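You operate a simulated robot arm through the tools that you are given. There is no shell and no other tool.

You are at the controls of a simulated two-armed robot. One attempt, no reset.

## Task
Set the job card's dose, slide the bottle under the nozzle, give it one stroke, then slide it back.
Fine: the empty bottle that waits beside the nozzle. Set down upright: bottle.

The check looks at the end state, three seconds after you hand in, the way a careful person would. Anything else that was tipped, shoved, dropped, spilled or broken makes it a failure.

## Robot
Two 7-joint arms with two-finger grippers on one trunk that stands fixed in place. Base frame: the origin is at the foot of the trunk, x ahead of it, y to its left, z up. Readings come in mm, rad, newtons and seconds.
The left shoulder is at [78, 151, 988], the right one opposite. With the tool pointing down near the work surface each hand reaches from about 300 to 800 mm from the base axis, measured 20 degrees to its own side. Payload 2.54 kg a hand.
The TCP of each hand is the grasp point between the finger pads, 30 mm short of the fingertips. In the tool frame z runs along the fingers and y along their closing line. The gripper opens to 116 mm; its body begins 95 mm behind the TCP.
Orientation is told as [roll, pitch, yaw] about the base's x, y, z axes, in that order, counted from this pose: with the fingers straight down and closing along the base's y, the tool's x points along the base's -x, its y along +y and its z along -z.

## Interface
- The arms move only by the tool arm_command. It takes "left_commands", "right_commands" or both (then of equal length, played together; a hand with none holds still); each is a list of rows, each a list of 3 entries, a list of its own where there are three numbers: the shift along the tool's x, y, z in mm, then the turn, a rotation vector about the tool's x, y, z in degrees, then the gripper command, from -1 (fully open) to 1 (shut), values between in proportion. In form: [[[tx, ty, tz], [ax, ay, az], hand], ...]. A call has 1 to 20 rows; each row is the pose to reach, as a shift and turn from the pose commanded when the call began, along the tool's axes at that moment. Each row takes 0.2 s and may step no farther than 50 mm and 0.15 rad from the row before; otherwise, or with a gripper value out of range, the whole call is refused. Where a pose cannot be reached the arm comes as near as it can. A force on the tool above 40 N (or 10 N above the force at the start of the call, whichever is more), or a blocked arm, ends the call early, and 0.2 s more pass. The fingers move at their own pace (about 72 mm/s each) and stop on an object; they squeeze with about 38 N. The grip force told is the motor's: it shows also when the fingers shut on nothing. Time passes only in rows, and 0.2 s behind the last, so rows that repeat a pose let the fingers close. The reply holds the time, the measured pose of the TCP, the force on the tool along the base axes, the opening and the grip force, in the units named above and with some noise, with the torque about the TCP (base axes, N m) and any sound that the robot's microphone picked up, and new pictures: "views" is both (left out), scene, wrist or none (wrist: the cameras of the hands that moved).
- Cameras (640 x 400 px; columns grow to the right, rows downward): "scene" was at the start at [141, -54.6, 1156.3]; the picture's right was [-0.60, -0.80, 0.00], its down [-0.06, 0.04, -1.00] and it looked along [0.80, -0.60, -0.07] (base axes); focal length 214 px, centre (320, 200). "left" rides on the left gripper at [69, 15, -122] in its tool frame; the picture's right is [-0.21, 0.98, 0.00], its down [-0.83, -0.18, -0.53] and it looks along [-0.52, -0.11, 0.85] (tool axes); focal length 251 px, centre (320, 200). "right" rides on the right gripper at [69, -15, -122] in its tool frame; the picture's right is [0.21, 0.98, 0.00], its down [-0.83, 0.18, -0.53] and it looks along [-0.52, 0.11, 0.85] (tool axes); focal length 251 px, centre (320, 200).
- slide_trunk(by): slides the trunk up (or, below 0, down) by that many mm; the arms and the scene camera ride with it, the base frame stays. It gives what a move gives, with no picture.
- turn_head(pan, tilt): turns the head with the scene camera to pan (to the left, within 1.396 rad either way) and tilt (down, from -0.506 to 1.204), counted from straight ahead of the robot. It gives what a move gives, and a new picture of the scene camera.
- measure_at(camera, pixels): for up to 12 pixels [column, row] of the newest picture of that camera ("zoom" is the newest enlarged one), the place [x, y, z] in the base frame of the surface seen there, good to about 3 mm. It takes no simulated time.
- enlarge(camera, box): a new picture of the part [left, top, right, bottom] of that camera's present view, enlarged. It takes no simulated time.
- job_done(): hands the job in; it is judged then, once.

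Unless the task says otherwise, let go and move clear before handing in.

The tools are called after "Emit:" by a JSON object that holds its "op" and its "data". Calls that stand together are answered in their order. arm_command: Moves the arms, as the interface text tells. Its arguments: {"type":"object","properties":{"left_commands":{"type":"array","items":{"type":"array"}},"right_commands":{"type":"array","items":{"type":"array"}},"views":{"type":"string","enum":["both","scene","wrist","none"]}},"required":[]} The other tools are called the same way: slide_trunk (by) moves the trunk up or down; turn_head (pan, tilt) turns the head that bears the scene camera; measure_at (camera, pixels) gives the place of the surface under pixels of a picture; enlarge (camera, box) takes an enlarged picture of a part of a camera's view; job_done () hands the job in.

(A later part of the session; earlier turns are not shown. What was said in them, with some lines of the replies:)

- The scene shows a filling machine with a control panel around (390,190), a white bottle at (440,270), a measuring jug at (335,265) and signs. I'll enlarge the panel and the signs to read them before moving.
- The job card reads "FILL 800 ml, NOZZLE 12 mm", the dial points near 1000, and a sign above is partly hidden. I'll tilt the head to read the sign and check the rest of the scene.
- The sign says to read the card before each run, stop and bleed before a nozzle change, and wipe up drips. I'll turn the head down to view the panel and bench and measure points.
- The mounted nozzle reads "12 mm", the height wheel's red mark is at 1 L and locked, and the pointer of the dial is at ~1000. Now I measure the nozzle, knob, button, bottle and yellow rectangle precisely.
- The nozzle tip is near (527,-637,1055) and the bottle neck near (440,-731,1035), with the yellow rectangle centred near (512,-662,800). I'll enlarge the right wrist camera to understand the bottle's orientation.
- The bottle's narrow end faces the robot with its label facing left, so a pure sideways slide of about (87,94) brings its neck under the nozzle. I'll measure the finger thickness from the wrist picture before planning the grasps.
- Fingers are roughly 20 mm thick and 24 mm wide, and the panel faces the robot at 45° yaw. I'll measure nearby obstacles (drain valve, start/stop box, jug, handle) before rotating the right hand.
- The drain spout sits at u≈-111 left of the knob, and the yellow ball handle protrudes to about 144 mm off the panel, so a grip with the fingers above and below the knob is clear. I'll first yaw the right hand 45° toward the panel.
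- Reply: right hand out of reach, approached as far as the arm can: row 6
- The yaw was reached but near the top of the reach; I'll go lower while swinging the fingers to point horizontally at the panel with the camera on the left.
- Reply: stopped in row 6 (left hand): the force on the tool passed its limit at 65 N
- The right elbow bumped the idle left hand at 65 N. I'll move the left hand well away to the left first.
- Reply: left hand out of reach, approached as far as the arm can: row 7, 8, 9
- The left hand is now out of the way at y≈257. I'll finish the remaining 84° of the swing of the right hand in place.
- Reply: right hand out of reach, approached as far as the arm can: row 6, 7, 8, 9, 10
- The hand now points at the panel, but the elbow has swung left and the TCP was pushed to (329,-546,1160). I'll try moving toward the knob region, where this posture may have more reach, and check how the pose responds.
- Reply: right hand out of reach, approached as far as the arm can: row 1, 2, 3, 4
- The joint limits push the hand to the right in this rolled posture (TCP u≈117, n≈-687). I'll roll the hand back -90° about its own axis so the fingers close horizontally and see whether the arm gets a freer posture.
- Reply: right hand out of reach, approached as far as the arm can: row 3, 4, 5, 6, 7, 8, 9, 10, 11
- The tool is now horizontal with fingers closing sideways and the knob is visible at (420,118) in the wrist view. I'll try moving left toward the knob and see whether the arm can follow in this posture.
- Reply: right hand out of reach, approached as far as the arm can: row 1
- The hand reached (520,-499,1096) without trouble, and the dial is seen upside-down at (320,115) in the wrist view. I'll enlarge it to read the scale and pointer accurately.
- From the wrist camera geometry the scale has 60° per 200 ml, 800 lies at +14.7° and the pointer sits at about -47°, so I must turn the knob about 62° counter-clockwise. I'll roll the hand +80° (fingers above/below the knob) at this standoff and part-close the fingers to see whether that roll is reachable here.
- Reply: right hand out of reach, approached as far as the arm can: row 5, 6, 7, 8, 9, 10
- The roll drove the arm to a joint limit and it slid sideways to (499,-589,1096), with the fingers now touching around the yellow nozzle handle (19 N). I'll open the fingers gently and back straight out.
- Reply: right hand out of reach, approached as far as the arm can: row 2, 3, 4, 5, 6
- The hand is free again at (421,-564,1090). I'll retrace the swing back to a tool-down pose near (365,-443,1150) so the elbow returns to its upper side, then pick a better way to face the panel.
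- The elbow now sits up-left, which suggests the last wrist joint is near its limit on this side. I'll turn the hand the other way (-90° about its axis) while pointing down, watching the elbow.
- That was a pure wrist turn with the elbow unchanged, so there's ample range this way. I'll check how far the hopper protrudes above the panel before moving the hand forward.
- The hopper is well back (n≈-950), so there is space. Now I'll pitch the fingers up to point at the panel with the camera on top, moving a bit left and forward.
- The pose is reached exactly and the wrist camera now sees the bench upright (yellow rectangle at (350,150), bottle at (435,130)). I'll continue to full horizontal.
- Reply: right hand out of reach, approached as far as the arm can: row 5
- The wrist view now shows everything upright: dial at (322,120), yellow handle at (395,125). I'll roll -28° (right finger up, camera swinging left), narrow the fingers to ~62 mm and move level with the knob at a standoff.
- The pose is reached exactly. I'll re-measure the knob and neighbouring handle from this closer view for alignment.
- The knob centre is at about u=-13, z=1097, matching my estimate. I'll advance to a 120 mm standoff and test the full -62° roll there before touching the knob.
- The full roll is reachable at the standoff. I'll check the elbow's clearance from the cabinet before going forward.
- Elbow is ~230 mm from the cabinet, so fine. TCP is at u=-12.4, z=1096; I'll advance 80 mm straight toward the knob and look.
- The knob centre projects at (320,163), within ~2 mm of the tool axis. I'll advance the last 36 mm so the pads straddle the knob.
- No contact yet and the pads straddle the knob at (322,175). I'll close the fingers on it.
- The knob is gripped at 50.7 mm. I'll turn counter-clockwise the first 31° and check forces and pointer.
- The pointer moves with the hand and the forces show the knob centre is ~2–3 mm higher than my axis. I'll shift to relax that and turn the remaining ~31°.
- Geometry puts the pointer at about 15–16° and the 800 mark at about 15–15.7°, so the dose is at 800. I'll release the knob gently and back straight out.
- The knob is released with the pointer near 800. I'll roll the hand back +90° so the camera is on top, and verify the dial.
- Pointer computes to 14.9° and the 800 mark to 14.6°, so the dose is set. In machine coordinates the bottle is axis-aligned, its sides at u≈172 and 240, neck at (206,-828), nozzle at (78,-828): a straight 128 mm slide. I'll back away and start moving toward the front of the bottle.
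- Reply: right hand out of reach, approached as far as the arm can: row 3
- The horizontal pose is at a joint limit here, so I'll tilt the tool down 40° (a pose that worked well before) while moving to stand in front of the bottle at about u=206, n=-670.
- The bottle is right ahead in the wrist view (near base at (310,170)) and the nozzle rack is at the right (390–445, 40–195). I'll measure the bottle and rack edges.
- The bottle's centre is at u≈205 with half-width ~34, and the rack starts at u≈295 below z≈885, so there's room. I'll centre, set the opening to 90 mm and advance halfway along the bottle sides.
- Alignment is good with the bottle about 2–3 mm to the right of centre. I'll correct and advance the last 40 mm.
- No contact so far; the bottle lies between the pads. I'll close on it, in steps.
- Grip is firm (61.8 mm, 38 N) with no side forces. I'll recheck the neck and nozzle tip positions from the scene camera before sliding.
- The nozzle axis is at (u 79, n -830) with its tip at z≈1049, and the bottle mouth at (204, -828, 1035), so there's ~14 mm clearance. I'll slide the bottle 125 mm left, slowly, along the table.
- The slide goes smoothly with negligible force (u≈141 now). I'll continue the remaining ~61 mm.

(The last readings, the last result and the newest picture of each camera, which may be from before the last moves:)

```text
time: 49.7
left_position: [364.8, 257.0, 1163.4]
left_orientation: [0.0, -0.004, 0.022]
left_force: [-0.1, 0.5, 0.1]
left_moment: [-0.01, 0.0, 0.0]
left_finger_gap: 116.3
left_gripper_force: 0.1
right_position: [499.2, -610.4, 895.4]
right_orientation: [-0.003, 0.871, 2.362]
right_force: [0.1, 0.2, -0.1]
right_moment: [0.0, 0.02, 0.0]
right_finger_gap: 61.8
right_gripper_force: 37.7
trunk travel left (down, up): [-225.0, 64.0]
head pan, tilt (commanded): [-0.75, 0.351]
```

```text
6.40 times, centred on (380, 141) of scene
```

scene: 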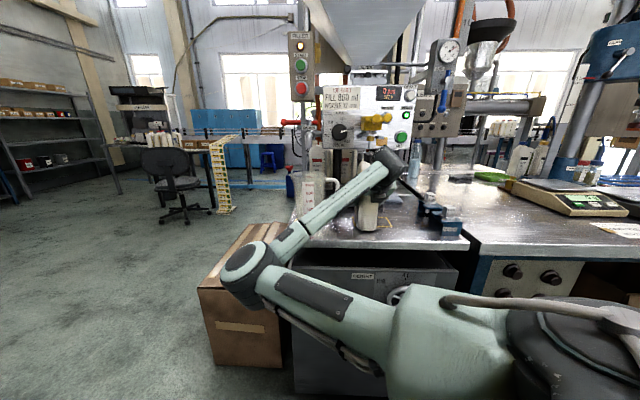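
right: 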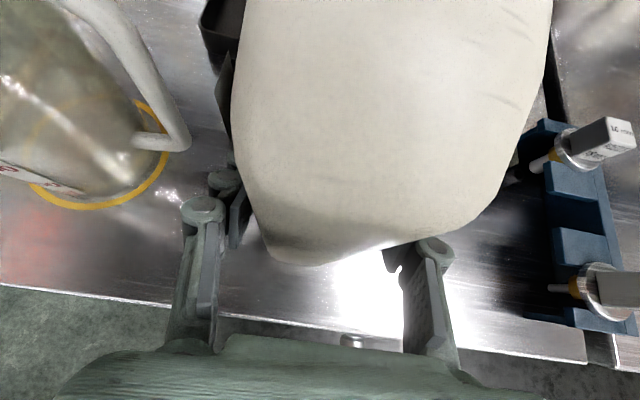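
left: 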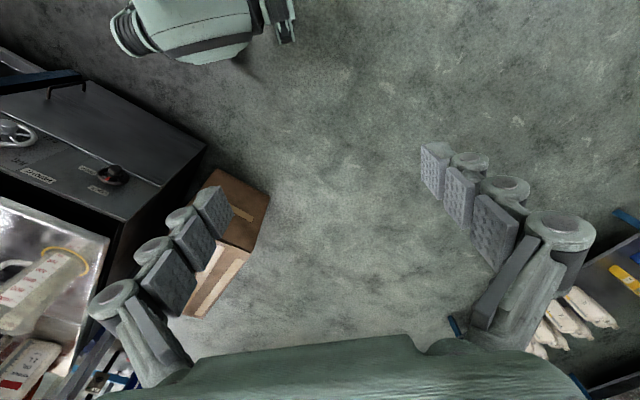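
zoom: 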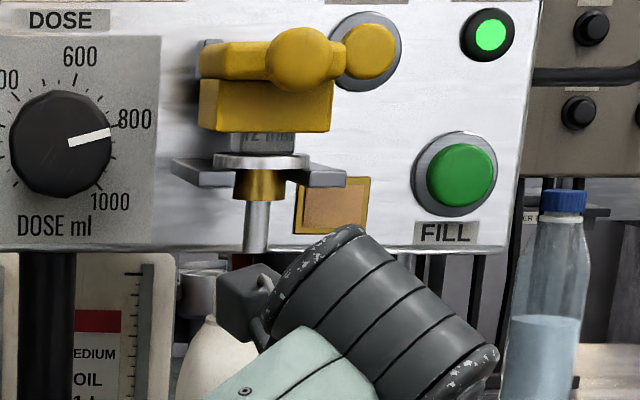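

The bottle is now at u≈78.6 with the READY light still green. Before opening the fingers I'll check the jug handle's clearance from the left finger.

Emit:
{"op": "measure_at", "data": {"camera": "right", "pixels": [[185, 142], [165, 100], [140, 40], [200, 210], [210, 230], [160, 150], [225, 180], [190, 300]]}}

```text
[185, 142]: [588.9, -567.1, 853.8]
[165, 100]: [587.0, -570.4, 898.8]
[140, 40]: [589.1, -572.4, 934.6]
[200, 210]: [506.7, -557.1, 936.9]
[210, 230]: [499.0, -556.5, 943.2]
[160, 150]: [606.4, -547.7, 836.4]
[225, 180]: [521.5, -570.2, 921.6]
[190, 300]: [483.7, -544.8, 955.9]
```

The jug handle is ~45 mm beyond the left finger, so opening is safe. I'll open modestly and back out along the approach path.

Emit:
{"op": "arm_command", "data": {"right_commands": [[[0, 0, 0], [0, 0, 0], -0.15], [[0, 0, 0], [0, 0, 0], -0.4], [[0, 0, 0], [0, 0, 0], -0.4], [[-4, 0, -20], [0, 0, 0], -0.4], [[-8, 0, -40], [0, 0, 0], -0.4], [[-14, 0, -70], [0, 0, 0], -0.4], [[-20, 0, -100], [0, 0, 0], -0.4], [[-26, 0, -130], [0, 0, 0], -0.4]], "views": "both"}}

```text
time: 51.5
left_position: [363.9, 257.1, 1163.5]
left_orientation: [0.0, -0.004, 0.021]
left_force: [0.0, -0.4, 0.7]
left_moment: [0.0, 0.01, 0.01]
left_finger_gap: 116.0
left_gripper_force: 0.1
right_position: [416.8, -530.5, 960.7]
right_orientation: [-0.002, 0.869, 2.364]
right_force: [0.2, 0.9, 0.4]
right_moment: [0.01, 0.0, 0.02]
right_finger_gap: 81.3
right_gripper_force: 0.1
trunk travel left (down, up): [-225.0, 64.0]
head pan, tilt (commanded): [-0.75, 0.351]
```

scene: 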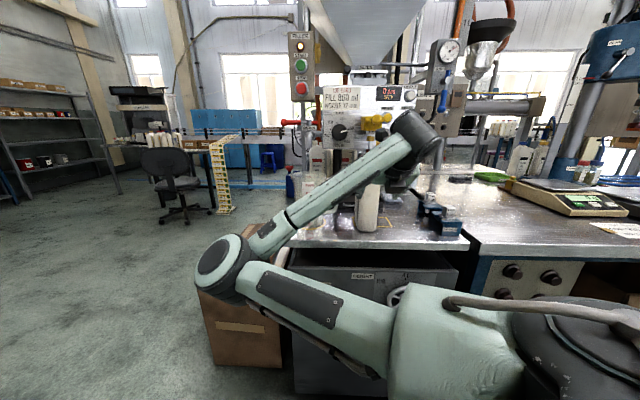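
right: 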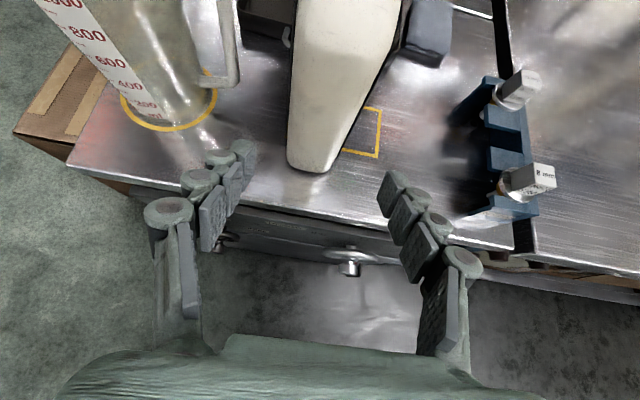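

The bottle stands upright and free under the nozzle. I'll raise the hand and pitch it up to check the mouth's alignment with the nozzle tip.

Emit:
{"op": "arm_command", "data": {"right_commands": [[[21, 8, -18], [0, 6.25, 0], -0.4], [[42, 16, -36], [0, 12.5, 0], -0.4], [[63, 24, -54], [0, 18.75, 0], -0.4], [[84, 30, -71], [0, 25, 0], -0.4]], "views": "both"}}

```text
time: 52.5
left_position: [365.1, 256.2, 1164.2]
left_orientation: [-0.001, -0.003, 0.021]
left_force: [-0.4, 0.3, 0.0]
left_moment: [0.01, -0.03, 0.0]
left_finger_gap: 116.1
left_gripper_force: 0.0
right_position: [395.7, -552.7, 1071.0]
right_orientation: [-0.009, 1.309, 2.36]
right_force: [-0.2, -0.8, 0.5]
right_moment: [0.0, -0.02, 0.02]
right_finger_gap: 81.1
right_gripper_force: 0.0
trunk travel left (down, up): [-225.0, 64.0]
head pan, tilt (commanded): [-0.75, 0.351]
```

scene: 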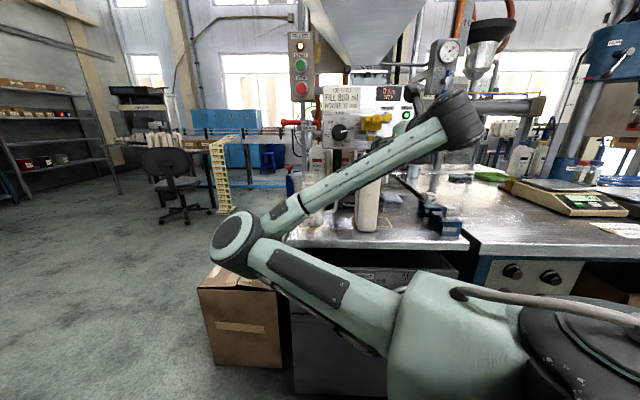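
right: 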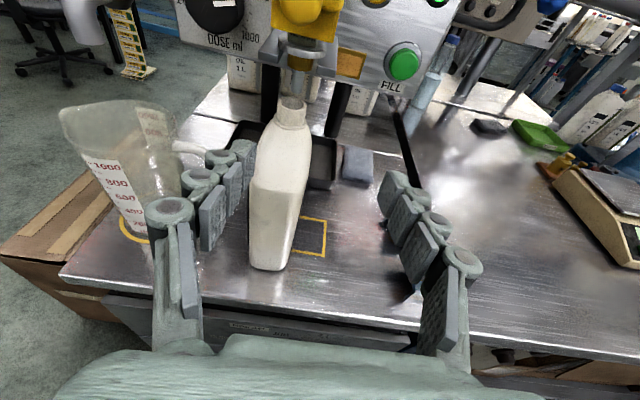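

Now the wrist camera sees the neck at (292,110) right below the nozzle tube at (298,85). I'll enlarge and measure the alignment.

Emit:
{"op": "enlarge", "data": {"camera": "right", "box": [250, 50, 350, 150]}}

Emit:
{"op": "enlarge", "data": {"camera": "scene", "box": [330, 120, 410, 180]}}

```text
4.00 times, centred on (300, 100) of right
```

zoom: 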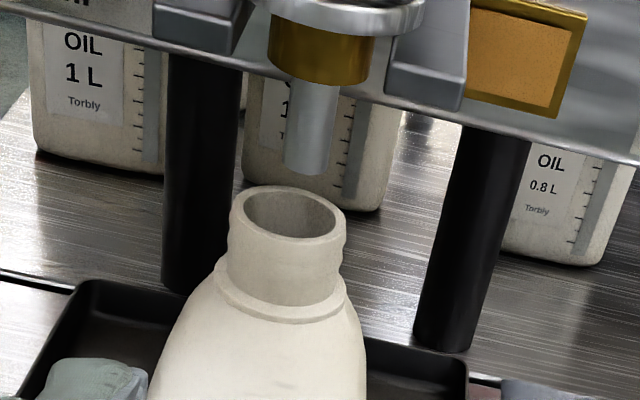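

```text
6.67 times, centred on (370, 150) of scene
```

zoom: 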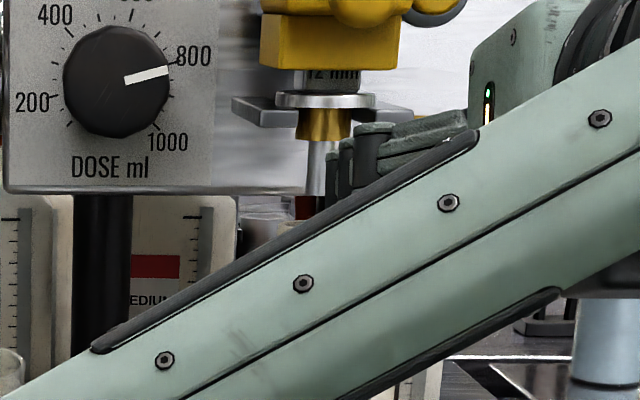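

Emit:
{"op": "enlarge", "data": {"camera": "right", "box": [250, 50, 350, 150]}}

Emit:
{"op": "measure_at", "data": {"camera": "zoom", "pixels": [[237, 215], [341, 228], [288, 188], [284, 240], [305, 130], [305, 165], [292, 140], [320, 140], [280, 60], [290, 215], [285, 270], [240, 260]]}}

```text
4.00 times, centred on (300, 100) of right
```

zoom: 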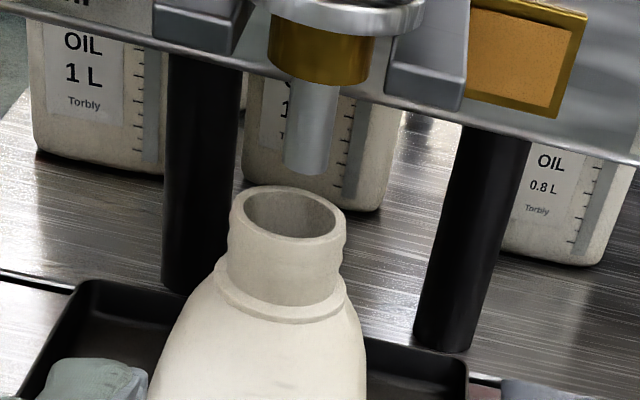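

```text
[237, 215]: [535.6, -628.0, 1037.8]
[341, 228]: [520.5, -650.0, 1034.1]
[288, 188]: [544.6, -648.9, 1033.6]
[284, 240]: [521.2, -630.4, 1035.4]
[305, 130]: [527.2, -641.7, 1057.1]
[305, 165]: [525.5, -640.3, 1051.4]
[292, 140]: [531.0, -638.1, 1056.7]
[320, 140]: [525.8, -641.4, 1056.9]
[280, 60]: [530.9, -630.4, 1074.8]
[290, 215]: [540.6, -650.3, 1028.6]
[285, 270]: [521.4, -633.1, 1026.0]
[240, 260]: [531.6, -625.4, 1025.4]
```

The mouth centre is at (u 78.4, n -829) and the nozzle axis at (80, -831), well inside the 25 mm mouth. Next I locate the FILL button precisely from this view.

Emit:
{"op": "enlarge", "data": {"camera": "right", "box": [340, 0, 470, 110]}}

Emit:
{"op": "measure_at", "data": {"camera": "right", "pixels": [[403, 63], [392, 63], [414, 63], [403, 52], [403, 76], [388, 75], [376, 3], [438, 2], [425, 100], [440, 60]]}}

```text
3.64 times, centred on (405, 55) of right
```

zoom: 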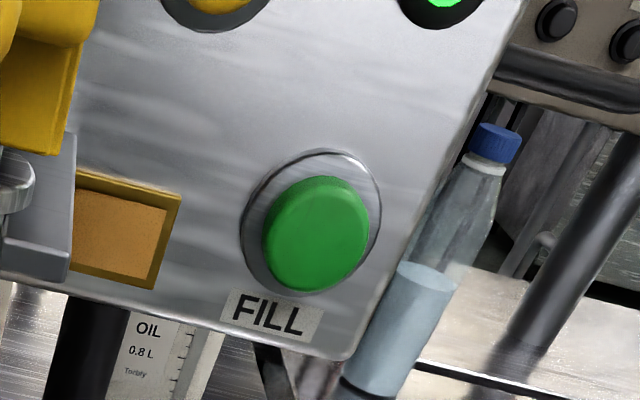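

```text
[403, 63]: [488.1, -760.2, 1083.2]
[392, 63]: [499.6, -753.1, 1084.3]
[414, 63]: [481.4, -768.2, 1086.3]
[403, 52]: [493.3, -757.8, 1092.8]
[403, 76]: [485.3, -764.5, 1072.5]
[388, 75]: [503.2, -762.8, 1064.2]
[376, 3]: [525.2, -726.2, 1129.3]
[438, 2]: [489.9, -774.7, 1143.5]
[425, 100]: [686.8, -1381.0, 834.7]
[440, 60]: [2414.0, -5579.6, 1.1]
```

FILL's centre is at u≈192, n≈-883, z≈1083. I'll close the fingers, move over in front of it and stop about 55 mm short.

Emit:
{"op": "arm_command", "data": {"right_commands": [[[0, 40, 0], [0, 0, 0], 0.2], [[0, 80, 0], [0, 0, 0], 0.7], [[0, 80, 0], [0, 0, 0], 1], [[14, 80, 41], [0, 0, 0], 1], [[28, 80, 82], [0, 0, 0], 1], [[41.4, 80, 123.5], [0, 0, 0], 1]], "views": "both"}}

```text
time: 53.9
left_position: [364.3, 255.4, 1163.7]
left_orientation: [0.001, -0.002, 0.021]
left_force: [0.5, -0.4, 0.5]
left_moment: [-0.01, 0.0, -0.03]
left_finger_gap: 115.9
left_gripper_force: 0.0
right_position: [433.6, -700.2, 1082.0]
right_orientation: [-0.011, 1.306, 2.356]
right_force: [0.1, -0.8, 0.7]
right_moment: [0.01, -0.01, 0.0]
right_finger_gap: 0.0
right_gripper_force: 28.9
trunk travel left (down, up): [-225.0, 64.0]
head pan, tilt (commanded): [-0.75, 0.351]
```

scene: 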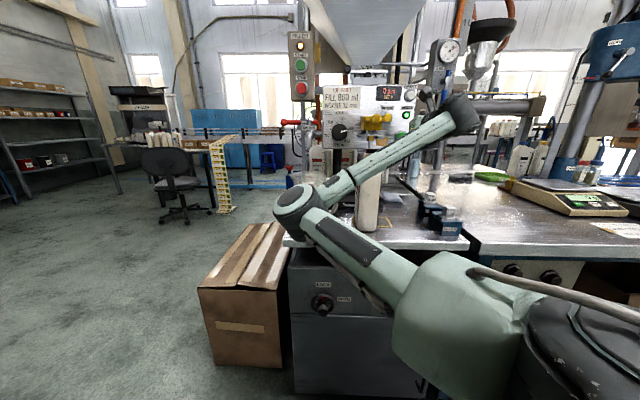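
right: 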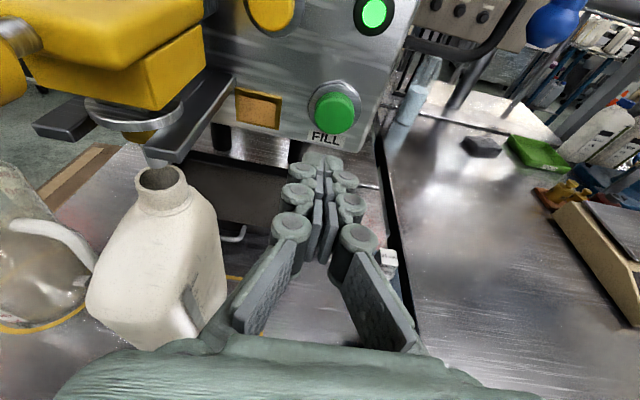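

The closed fingertips at (322,160) are in line with FILL at (335,112). I'll advance 40 mm with a 3 mm shift right, stopping just short of the button.

Emit:
{"op": "arm_command", "data": {"right_commands": [[[3, 2, 14], [0, 0, 0], 1], [[6, 3, 28], [0, 0, 0], 1], [[8.5, 3, 39], [0, 0, 0], 1]], "views": "wrist"}}

```text
time: 54.7
left_position: [364.2, 257.2, 1164.3]
left_orientation: [-0.001, -0.004, 0.02]
left_force: [-0.7, 0.5, 0.4]
left_moment: [0.0, 0.01, -0.01]
left_finger_gap: 115.7
left_gripper_force: 0.0
right_position: [459.2, -730.6, 1078.0]
right_orientation: [-0.006, 1.307, 2.359]
right_force: [-0.7, 0.5, -0.3]
right_moment: [-0.02, -0.02, 0.0]
right_finger_gap: 0.0
right_gripper_force: 28.8
trunk travel left (down, up): [-225.0, 64.0]
head pan, tilt (commanded): [-0.75, 0.351]
```

right: 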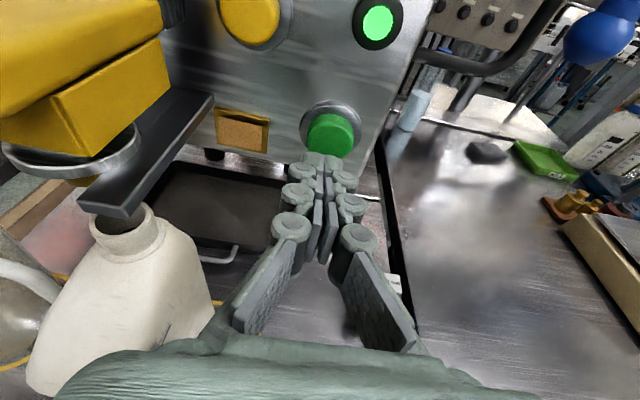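

The tips are about 9 mm from the button face. I'll advance in small 3 mm steps and watch force, sound and the display.

Emit:
{"op": "arm_command", "data": {"right_commands": [[[0.8, 0, 2.9], [0, 0, 0], 1], [[1.6, 0, 5.8], [0, 0, 0], 1], [[2.3, 0, 8.7], [0, 0, 0], 1], [[3.1, 0, 11.6], [0, 0, 0], 1]], "views": "wrist"}}

```text
time: 55.7
left_position: [364.1, 256.5, 1163.8]
left_orientation: [0.0, -0.005, 0.02]
left_force: [0.3, 0.3, 0.3]
left_moment: [0.0, -0.01, 0.01]
left_finger_gap: 115.7
left_gripper_force: 0.0
right_position: [467.1, -738.7, 1079.3]
right_orientation: [-0.008, 1.311, 2.357]
right_force: [-0.7, -0.5, 0.2]
right_moment: [0.0, 0.0, 0.0]
right_finger_gap: 0.2
right_gripper_force: 28.9
trunk travel left (down, up): [-225.0, 64.0]
head pan, tilt (commanded): [-0.75, 0.351]
```

right: 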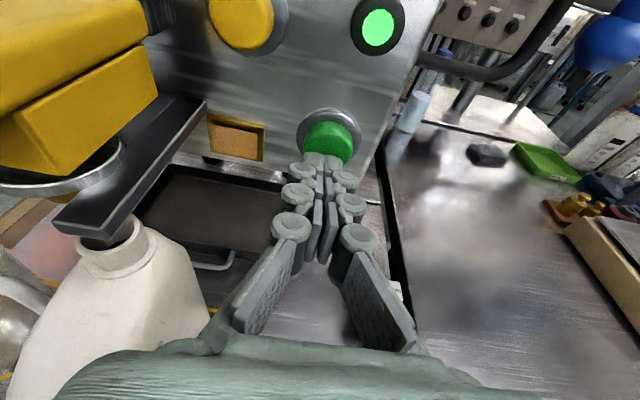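

No contact yet at n=-852.6. I'll continue in 2.5 mm steps.

Emit:
{"op": "arm_command", "data": {"right_commands": [[[0.65, 0, 2.4], [0, 0, 0], 1], [[1.3, 0, 4.8], [0, 0, 0], 1], [[1.9, 0, 7.2], [0, 0, 0], 1]], "views": "both"}}

```text
time: 56.5
left_position: [363.3, 255.5, 1163.6]
left_orientation: [0.0, -0.003, 0.021]
left_force: [1.2, 0.0, 0.3]
left_moment: [-0.02, -0.01, -0.01]
left_finger_gap: 116.0
left_gripper_force: 0.0
right_position: [472.1, -743.0, 1077.4]
right_orientation: [-0.005, 1.309, 2.358]
right_force: [-1.5, 1.2, 1.3]
right_moment: [-0.02, -0.02, 0.0]
right_finger_gap: 6.1
right_gripper_force: 27.6
trunk travel left (down, up): [-225.0, 64.0]
head pan, tilt (commanded): [-0.75, 0.351]
heard: click
```

scene: 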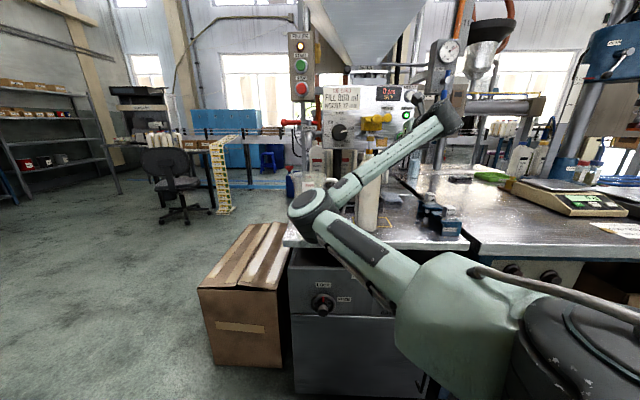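
right: 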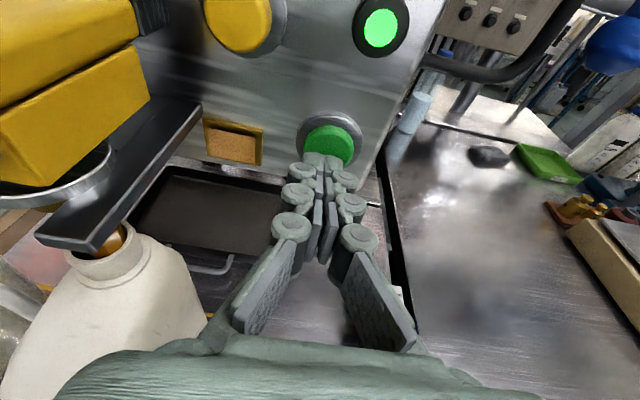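

A click was heard and an amber stream shows at the mouth (115,238): the stroke has started. I'll back the fingers off the button straight away.

Emit:
{"op": "arm_command", "data": {"right_commands": [[[-2.6, 0, -9.7], [0, 0, 0], 1], [[-7.8, 0, -29], [0, 0, 0], 1], [[-15.5, 0, -58], [0, 0, 0], 1], [[-23.3, 0, -87], [0, 0, 0], 1]], "views": "both"}}

Emit:
{"op": "enlarge", "data": {"camera": "scene", "box": [330, 80, 430, 165]}}

```text
time: 57.5
left_position: [364.2, 257.5, 1163.6]
left_orientation: [-0.001, -0.003, 0.02]
left_force: [0.0, -0.1, 0.2]
left_moment: [-0.02, -0.03, 0.0]
left_finger_gap: 115.9
left_gripper_force: 0.0
right_position: [407.0, -682.0, 1076.2]
right_orientation: [-0.008, 1.308, 2.358]
right_force: [-0.3, 0.5, -0.1]
right_moment: [0.05, 0.01, 0.01]
right_finger_gap: 0.0
right_gripper_force: 29.0
trunk travel left (down, up): [-225.0, 64.0]
head pan, tilt (commanded): [-0.75, 0.351]
```

scene: 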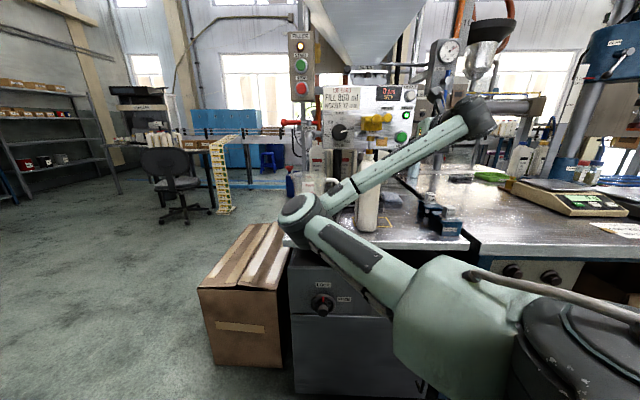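
right: 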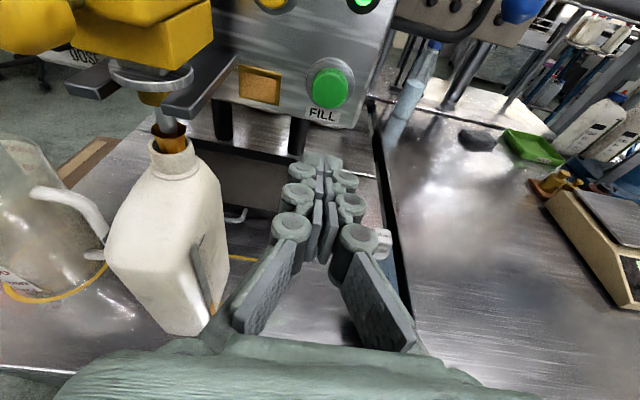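

```text
4.71 times, centred on (380, 122) of scene
```

zoom: 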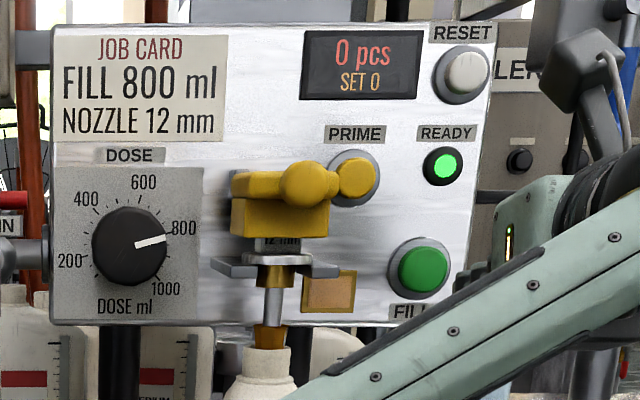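

Oil is flowing into the mouth at (170,140) of the wrist view. I'll zoom to make sure it's not spilling, then wait.

Emit:
{"op": "enlarge", "data": {"camera": "right", "box": [110, 60, 240, 220]}}

Emit:
{"op": "arm_command", "data": {"right_commands": [[[0, 0, 0], [0, 0, 0], 1], [[0, 0, 0], [0, 0, 0], 1], [[0, 0, 0], [0, 0, 0], 1], [[0, 0, 0], [0, 0, 0], 1], [[0, 0, 0], [0, 0, 0], 1]], "views": "wrist"}}

Emit:
{"op": "enlarge", "data": {"camera": "scene", "box": [330, 80, 430, 165]}}

```text
2.50 times, centred on (175, 140) of right
```

zoom: 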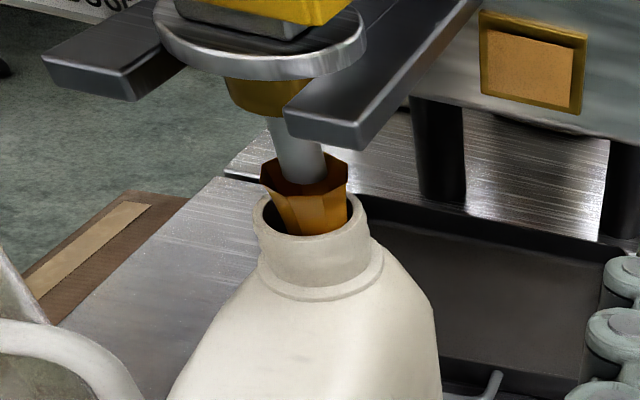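

```text
time: 58.7
left_position: [365.6, 256.2, 1164.4]
left_orientation: [0.0, -0.004, 0.021]
left_force: [0.0, 0.2, -0.6]
left_moment: [0.01, 0.01, -0.02]
left_finger_gap: 116.2
left_gripper_force: 0.0
right_position: [407.1, -681.7, 1076.2]
right_orientation: [-0.005, 1.311, 2.36]
right_force: [0.2, -0.3, -0.8]
right_moment: [0.01, -0.01, 0.0]
right_finger_gap: 0.0
right_gripper_force: 28.8
trunk travel left (down, up): [-225.0, 64.0]
head pan, tilt (commanded): [-0.75, 0.351]
```

right: 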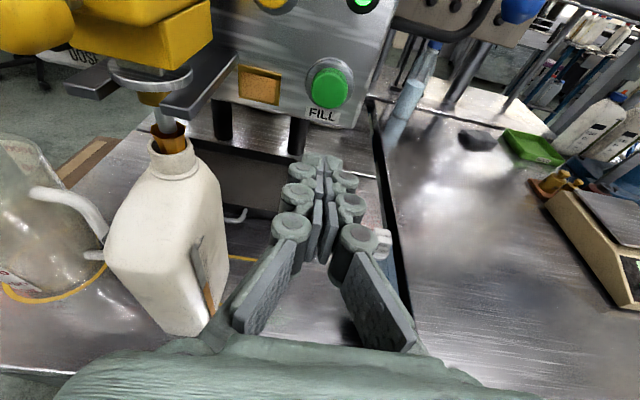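

```text
4.71 times, centred on (380, 122) of scene
```

zoom: 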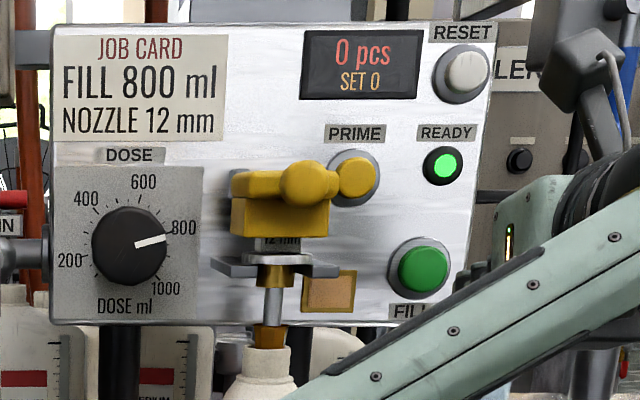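

The stream goes into the mouth and it's still filling. I'll wait without moving.

Emit:
{"op": "arm_command", "data": {"right_commands": [[[0, 0, 0], [0, 0, 0], 1], [[0, 0, 0], [0, 0, 0], 1], [[0, 0, 0], [0, 0, 0], 1], [[0, 0, 0], [0, 0, 0], 1], [[0, 0, 0], [0, 0, 0], 1], [[0, 0, 0], [0, 0, 0], 1], [[0, 0, 0], [0, 0, 0], 1], [[0, 0, 0], [0, 0, 0], 1], [[0, 0, 0], [0, 0, 0], 1], [[0, 0, 0], [0, 0, 0], 1], [[0, 0, 0], [0, 0, 0], 1], [[0, 0, 0], [0, 0, 0], 1], [[0, 0, 0], [0, 0, 0], 1], [[0, 0, 0], [0, 0, 0], 1], [[0, 0, 0], [0, 0, 0], 1], [[0, 0, 0], [0, 0, 0], 1]], "views": "both"}}

Emit:
{"op": "enlarge", "data": {"camera": "scene", "box": [330, 80, 430, 165]}}

Emit:
{"op": "enlarge", "data": {"camera": "right", "box": [110, 60, 240, 220]}}

```text
time: 62.1
left_position: [364.4, 256.7, 1163.7]
left_orientation: [0.0, -0.003, 0.021]
left_force: [-0.5, 0.3, 0.5]
left_moment: [0.0, -0.02, 0.01]
left_finger_gap: 115.9
left_gripper_force: 0.1
right_position: [406.4, -681.7, 1075.4]
right_orientation: [-0.006, 1.307, 2.357]
right_force: [-0.1, -0.6, -0.9]
right_moment: [0.0, 0.01, -0.01]
right_finger_gap: 0.0
right_gripper_force: 28.7
trunk travel left (down, up): [-225.0, 64.0]
head pan, tilt (commanded): [-0.75, 0.351]
```

scene: 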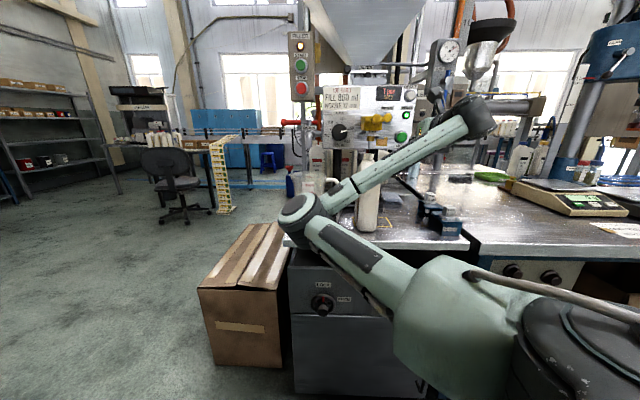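
right: 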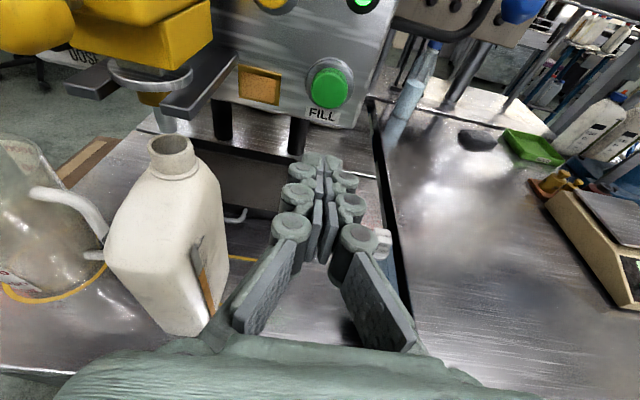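

```text
4.71 times, centred on (380, 122) of scene
```

zoom: 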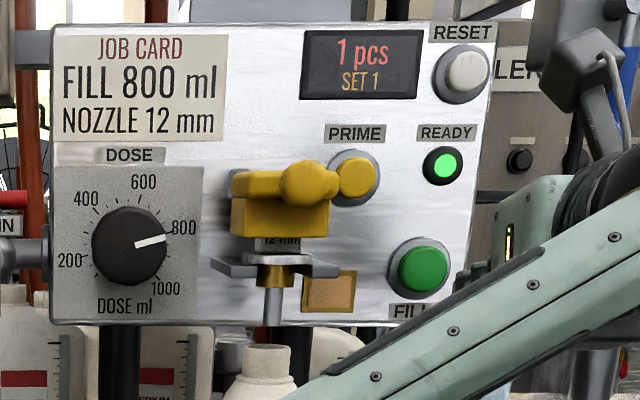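

```text
2.50 times, centred on (175, 140) of right
```

zoom: 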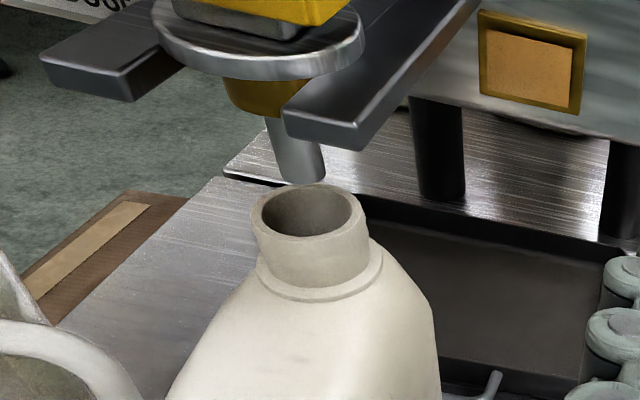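

The display shows "1 pcs SET 1", the flow has stopped with no drips visible, and READY is green. I'll back off and return to the pre-grasp pose in front of the bottle.

Emit:
{"op": "arm_command", "data": {"right_commands": [[[-9, 0, -32], [0, 0, 0], 1], [[-18, 0, -64], [0, 0, 0], 1], [[-26, 0, -97], [0, 0, 0], 0.5], [[-54, -28, -89], [0, -6.25, 0], 0], [[-82, -57, -82], [0, -12.5, 0], -0.4], [[-110, -86, -74], [0, -18.75, 0], -0.55], [[-137, -114, -67], [0, -25, 0], -0.55]], "views": "both"}}

```text
time: 63.7
left_position: [363.9, 255.3, 1164.9]
left_orientation: [-0.002, -0.001, 0.021]
left_force: [0.3, -0.6, -0.1]
left_moment: [0.02, -0.02, 0.01]
left_finger_gap: 115.9
left_gripper_force: 0.0
right_position: [417.8, -528.9, 964.5]
right_orientation: [-0.001, 0.872, 2.363]
right_force: [-0.6, -0.5, -0.9]
right_moment: [-0.02, 0.01, 0.0]
right_finger_gap: 89.9
right_gripper_force: 0.1
trunk travel left (down, up): [-225.0, 64.0]
head pan, tilt (commanded): [-0.75, 0.351]
```

scene: 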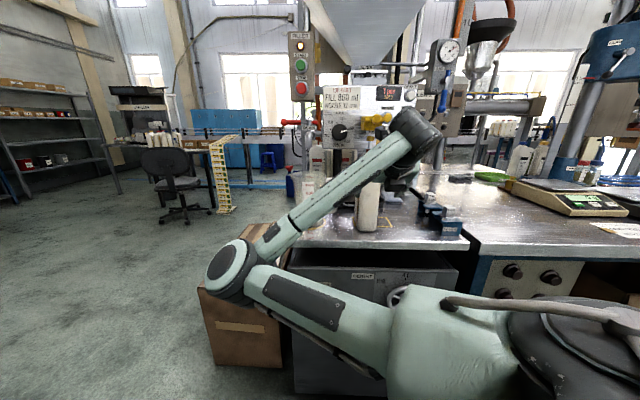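
right: 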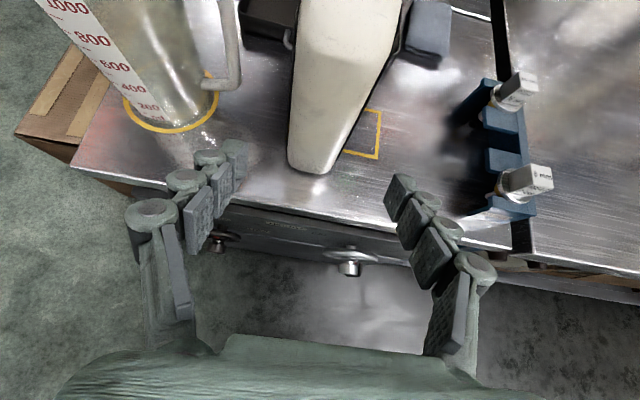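

The hand is back in front of the bottle at u=78.6, exactly its centre plane. I'll advance along the sides to the grip point with the opening at ~82 mm.

Emit:
{"op": "arm_command", "data": {"right_commands": [[[4.5, 0, 27], [0, 0, 0], -0.42], [[9, 0, 54], [0, 0, 0], -0.42], [[13.5, 0, 81], [0, 0, 0], -0.42], [[18, 0, 108], [0, 0, 0], -0.42], [[21.7, 0, 133], [0, 0, 0], -0.42]], "views": "wrist"}}

```text
time: 64.9
left_position: [364.4, 255.7, 1164.9]
left_orientation: [0.001, -0.003, 0.021]
left_force: [-0.1, 0.5, 0.3]
left_moment: [0.06, -0.02, 0.03]
left_finger_gap: 116.2
left_gripper_force: 0.0
right_position: [499.6, -609.2, 891.8]
right_orientation: [-0.004, 0.87, 2.363]
right_force: [0.2, 0.0, 0.8]
right_moment: [0.02, 0.0, -0.02]
right_finger_gap: 82.2
right_gripper_force: 0.0
trunk travel left (down, up): [-225.0, 64.0]
head pan, tilt (commanded): [-0.75, 0.351]
```

right: 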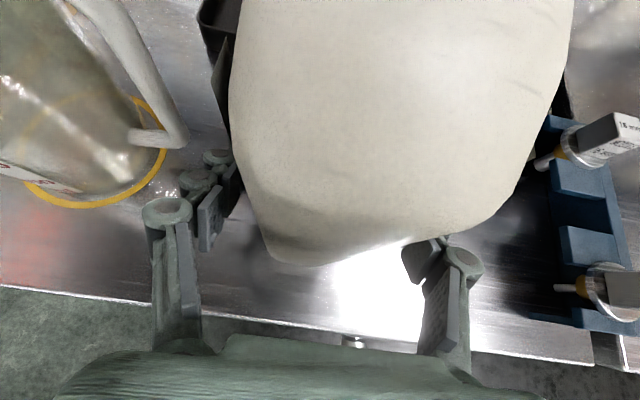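

No contact, position matches the first grip. I'll close the fingers on the filled bottle.

Emit:
{"op": "arm_command", "data": {"right_commands": [[[0, 0, 0], [0, 0, 0], -0.25], [[0, 0, 0], [0, 0, 0], -0.1], [[0, 0, 0], [0, 0, 0], 0.05], [[0, 0, 0], [0, 0, 0], 0.05], [[0, 0, 0], [0, 0, 0], 0.05]], "views": "wrist"}}

```text
time: 66.1
left_position: [362.9, 256.8, 1163.9]
left_orientation: [0.0, -0.004, 0.02]
left_force: [0.0, 0.3, 0.3]
left_moment: [-0.02, 0.01, 0.02]
left_finger_gap: 115.9
left_gripper_force: 0.2
right_position: [499.7, -610.6, 892.5]
right_orientation: [-0.005, 0.873, 2.363]
right_force: [-0.3, -1.2, 0.2]
right_moment: [-0.03, 0.02, -0.16]
right_finger_gap: 62.4
right_gripper_force: 37.9
trunk travel left (down, up): [-225.0, 64.0]
head pan, tilt (commanded): [-0.75, 0.351]
```

right: 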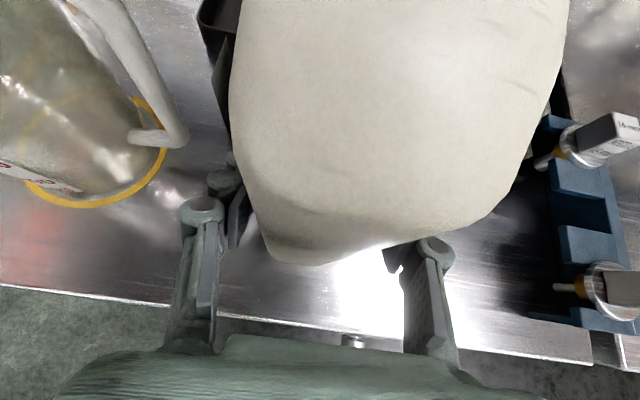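

Gripped again (62.4 mm, 38 N). I'll slide the filled bottle back 126 mm right with a gentle ramp.

Emit:
{"op": "arm_command", "data": {"right_commands": [[[0, 4, 0], [0, 0, 0], 0.05], [[0, 11, 0], [0, 0, 0], 0.05], [[0, 20, 0], [0, 0, 0], 0.05], [[0, 30, 0], [0, 0, 0], 0.05], [[0, 40, 0], [0, 0, 0], 0.05], [[0, 50, 0], [0, 0, 0], 0.05], [[0, 60, 0], [0, 0, 0], 0.05], [[0, 70, 0], [0, 0, 0], 0.05], [[0, 80, 0], [0, 0, 0], 0.05], [[0, 90, 0], [0, 0, 0], 0.05], [[0, 100, 0], [0, 0, 0], 0.05], [[0, 110, 0], [0, 0, 0], 0.05], [[0, 118, 0], [0, 0, 0], 0.05], [[0, 123.5, 0], [0, 0, 0], 0.05], [[0, 126, 0], [0, 0, 0], 0.05], [[0, 126, 0], [0, 0, 0], 0.05]], "views": "both"}}

```text
time: 69.5
left_position: [365.6, 255.8, 1163.7]
left_orientation: [0.001, -0.002, 0.022]
left_force: [0.0, -0.1, -0.5]
left_moment: [-0.01, -0.01, 0.0]
left_finger_gap: 115.7
left_gripper_force: 0.2
right_position: [409.9, -699.1, 892.7]
right_orientation: [-0.003, 0.872, 2.362]
right_force: [0.1, 0.8, 0.6]
right_moment: [0.05, 0.0, 0.04]
right_finger_gap: 62.4
right_gripper_force: 37.4
trunk travel left (down, up): [-225.0, 64.0]
head pan, tilt (commanded): [-0.75, 0.351]
```

scene: 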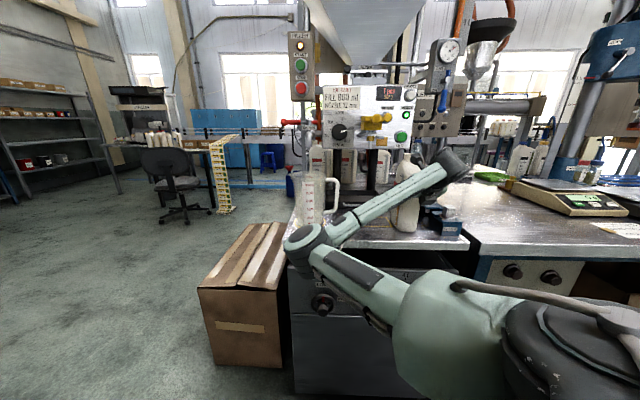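
right: 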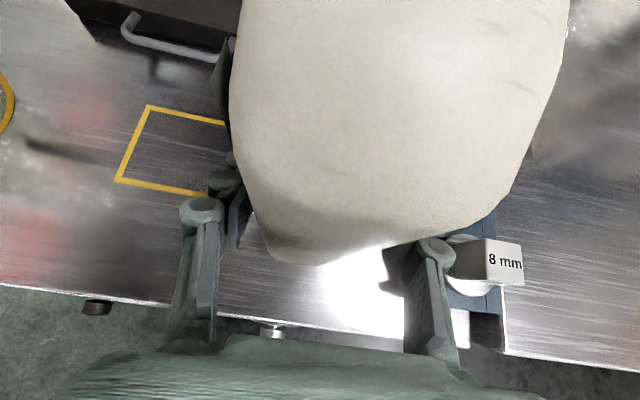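

The bottle is back at its start (TCP 409.9,-699.1 vs 411.1,-700.1 originally). I'll release and back out along the approach path.

Emit:
{"op": "arm_command", "data": {"right_commands": [[[0, 0, 0], [0, 0, 0], -0.15], [[0, 0, 0], [0, 0, 0], -0.4], [[0, 0, 0], [0, 0, 0], -0.5], [[-4, 0, -20], [0, 0, 0], -0.5], [[-8, 0, -40], [0, 0, 0], -0.5], [[-14, 0, -70], [0, 0, 0], -0.5], [[-20, 0, -100], [0, 0, 0], -0.5], [[-26, 0, -130], [0, 0, 0], -0.5]], "views": "both"}}

```text
time: 71.3
left_position: [362.9, 257.1, 1163.0]
left_orientation: [0.0, -0.004, 0.022]
left_force: [-0.4, 0.5, 0.0]
left_moment: [0.0, -0.01, -0.02]
left_finger_gap: 116.0
left_gripper_force: 0.0
right_position: [326.1, -620.3, 957.5]
right_orientation: [-0.002, 0.871, 2.364]
right_force: [-0.5, 0.0, 0.2]
right_moment: [-0.04, 0.04, 0.0]
right_finger_gap: 87.0
right_gripper_force: 0.0
trunk travel left (down, up): [-225.0, 64.0]
head pan, tilt (commanded): [-0.75, 0.351]
```

scene: 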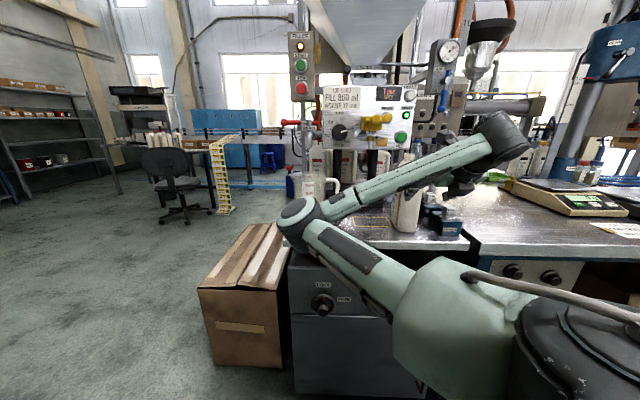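
right: 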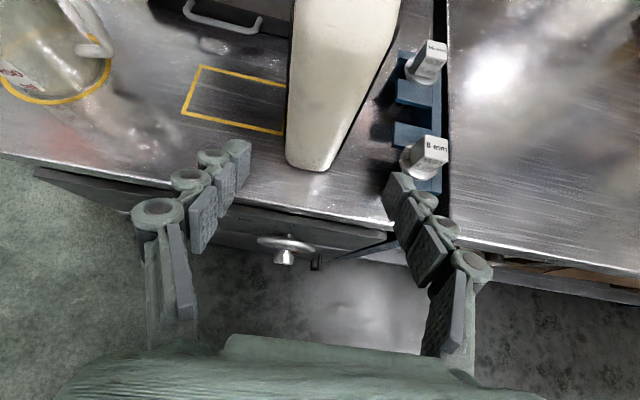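

The bottle stands at its waiting place in the same spot as at the start. I'll raise the hand clear and inspect the final scene.

Emit:
{"op": "arm_command", "data": {"right_commands": [[[20, 0, -24], [0, 0, 0], -0.5], [[40, 0, -48], [0, 0, 0], -0.5], [[60, 0, -72], [0, 5, 0], -0.5], [[78, 0, -93], [0, 10, 0], -0.5]], "views": "both"}}

Emit:
{"op": "enlarge", "data": {"camera": "scene", "box": [280, 80, 480, 250]}}

Emit:
{"op": "enlarge", "data": {"camera": "scene", "box": [320, 80, 430, 160]}}

```text
time: 72.3
left_position: [364.3, 255.9, 1164.2]
left_orientation: [0.0, -0.004, 0.022]
left_force: [-0.2, -0.8, 0.2]
left_moment: [0.03, 0.0, 0.03]
left_finger_gap: 116.0
left_gripper_force: 0.1
right_position: [312.3, -602.8, 1077.1]
right_orientation: [-0.003, 1.047, 2.362]
right_force: [-0.2, 0.4, -0.2]
right_moment: [0.01, 0.01, -0.03]
right_finger_gap: 87.2
right_gripper_force: 0.0
trunk travel left (down, up): [-225.0, 64.0]
head pan, tilt (commanded): [-0.75, 0.351]
```

scene: 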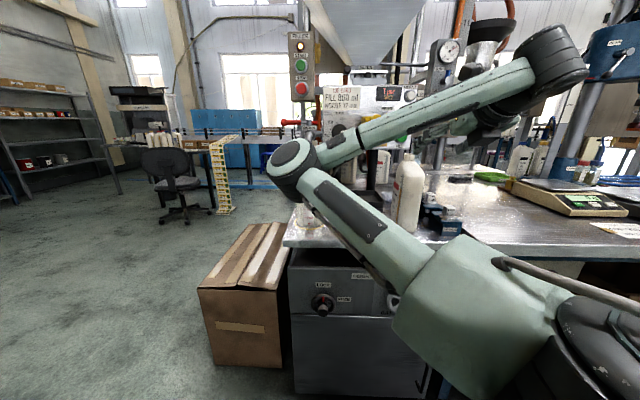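
right: 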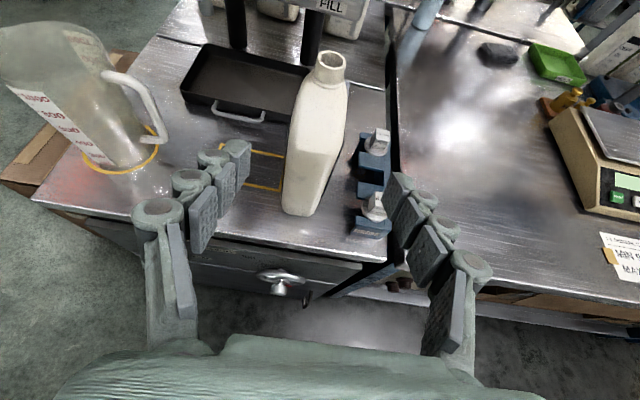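

```text
2.35 times, centred on (380, 165) of scene
```

zoom: 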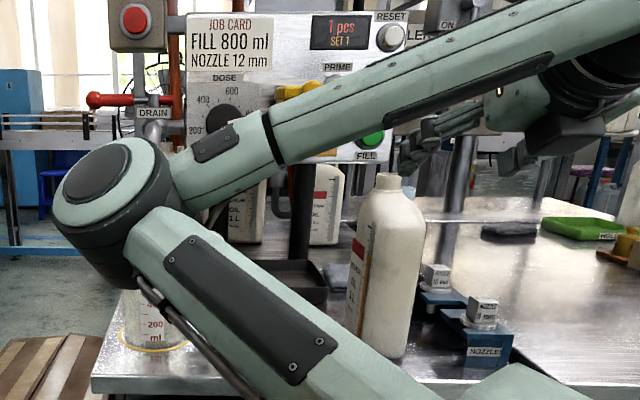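

```text
5.00 times, centred on (375, 120) of scene
```

zoom: 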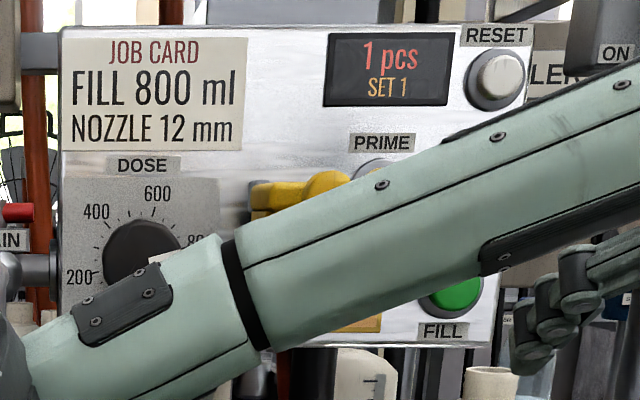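

The bottle stands upright in its place and the counter shows 1 pcs. I'll inspect the bench under the nozzle for drips and the bottle level strip.

Emit:
{"op": "enlarge", "data": {"camera": "right", "box": [170, 40, 400, 240]}}

Emit:
{"op": "enlarge", "data": {"camera": "scene", "box": [380, 140, 440, 240]}}

Emit:
{"op": "measure_at", "data": {"camera": "right", "pixels": [[318, 62], [343, 65], [330, 54], [329, 78], [290, 210], [310, 213], [318, 140], [130, 165]]}}

```text
2.00 times, centred on (285, 140) of right
```

zoom: 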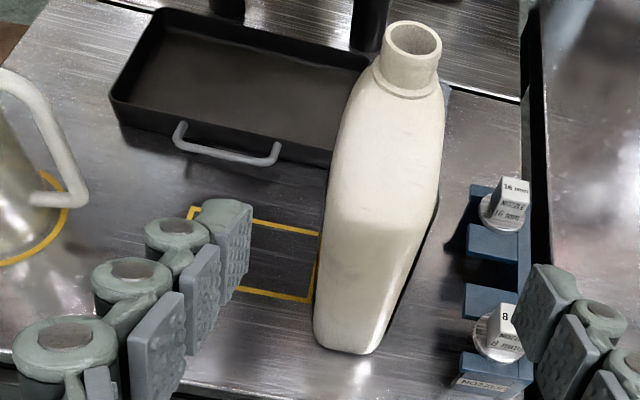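

```text
4.00 times, centred on (410, 190) of scene
```

zoom: 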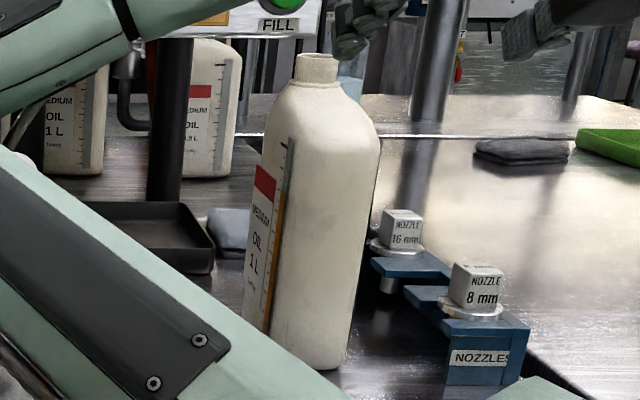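

```text
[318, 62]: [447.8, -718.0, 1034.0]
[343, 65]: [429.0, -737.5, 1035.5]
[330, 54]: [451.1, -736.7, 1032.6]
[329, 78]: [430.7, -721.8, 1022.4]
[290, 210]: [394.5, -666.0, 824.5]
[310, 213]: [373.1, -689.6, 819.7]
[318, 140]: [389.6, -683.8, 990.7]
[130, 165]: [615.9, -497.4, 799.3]
```

The level strip shows oil up to about four fifths, the mouth is back at (438,-728), the bench is clean, the counter reads 1 pcs, and the dial was last seen at 800. Both hands are clear, so I'm handing the job in.

Emit:
{"op": "job_done", "data": {}}

```text
The job is handed in.
```

The job is done and handed in. The dose is set, and the bottle has been filled once and is back in its waiting place.

- **Dose:** I turned the dial from about 1000 to 800 ml to match the job card. The 12 mm nozzle was already fitted.
- **Fill:** I pressed FILL once. The counter went from 0 to 1 pcs, the oil ran into the bottle's mouth, and the flow stopped by itself. The bottle's level strip shows it about four-fifths full.
- **Bottle:** It stands upright within about 3 mm of where it started. I saw no drips on the bench.
- **Unplanned contacts:** Early on, the right elbow bumped the idle left hand (65 N). Later the right fingers touched the yellow nozzle handle (about 19 N) before I backed them out. The handle looked unmoved afterwards, and nothing else was knocked or shifted.
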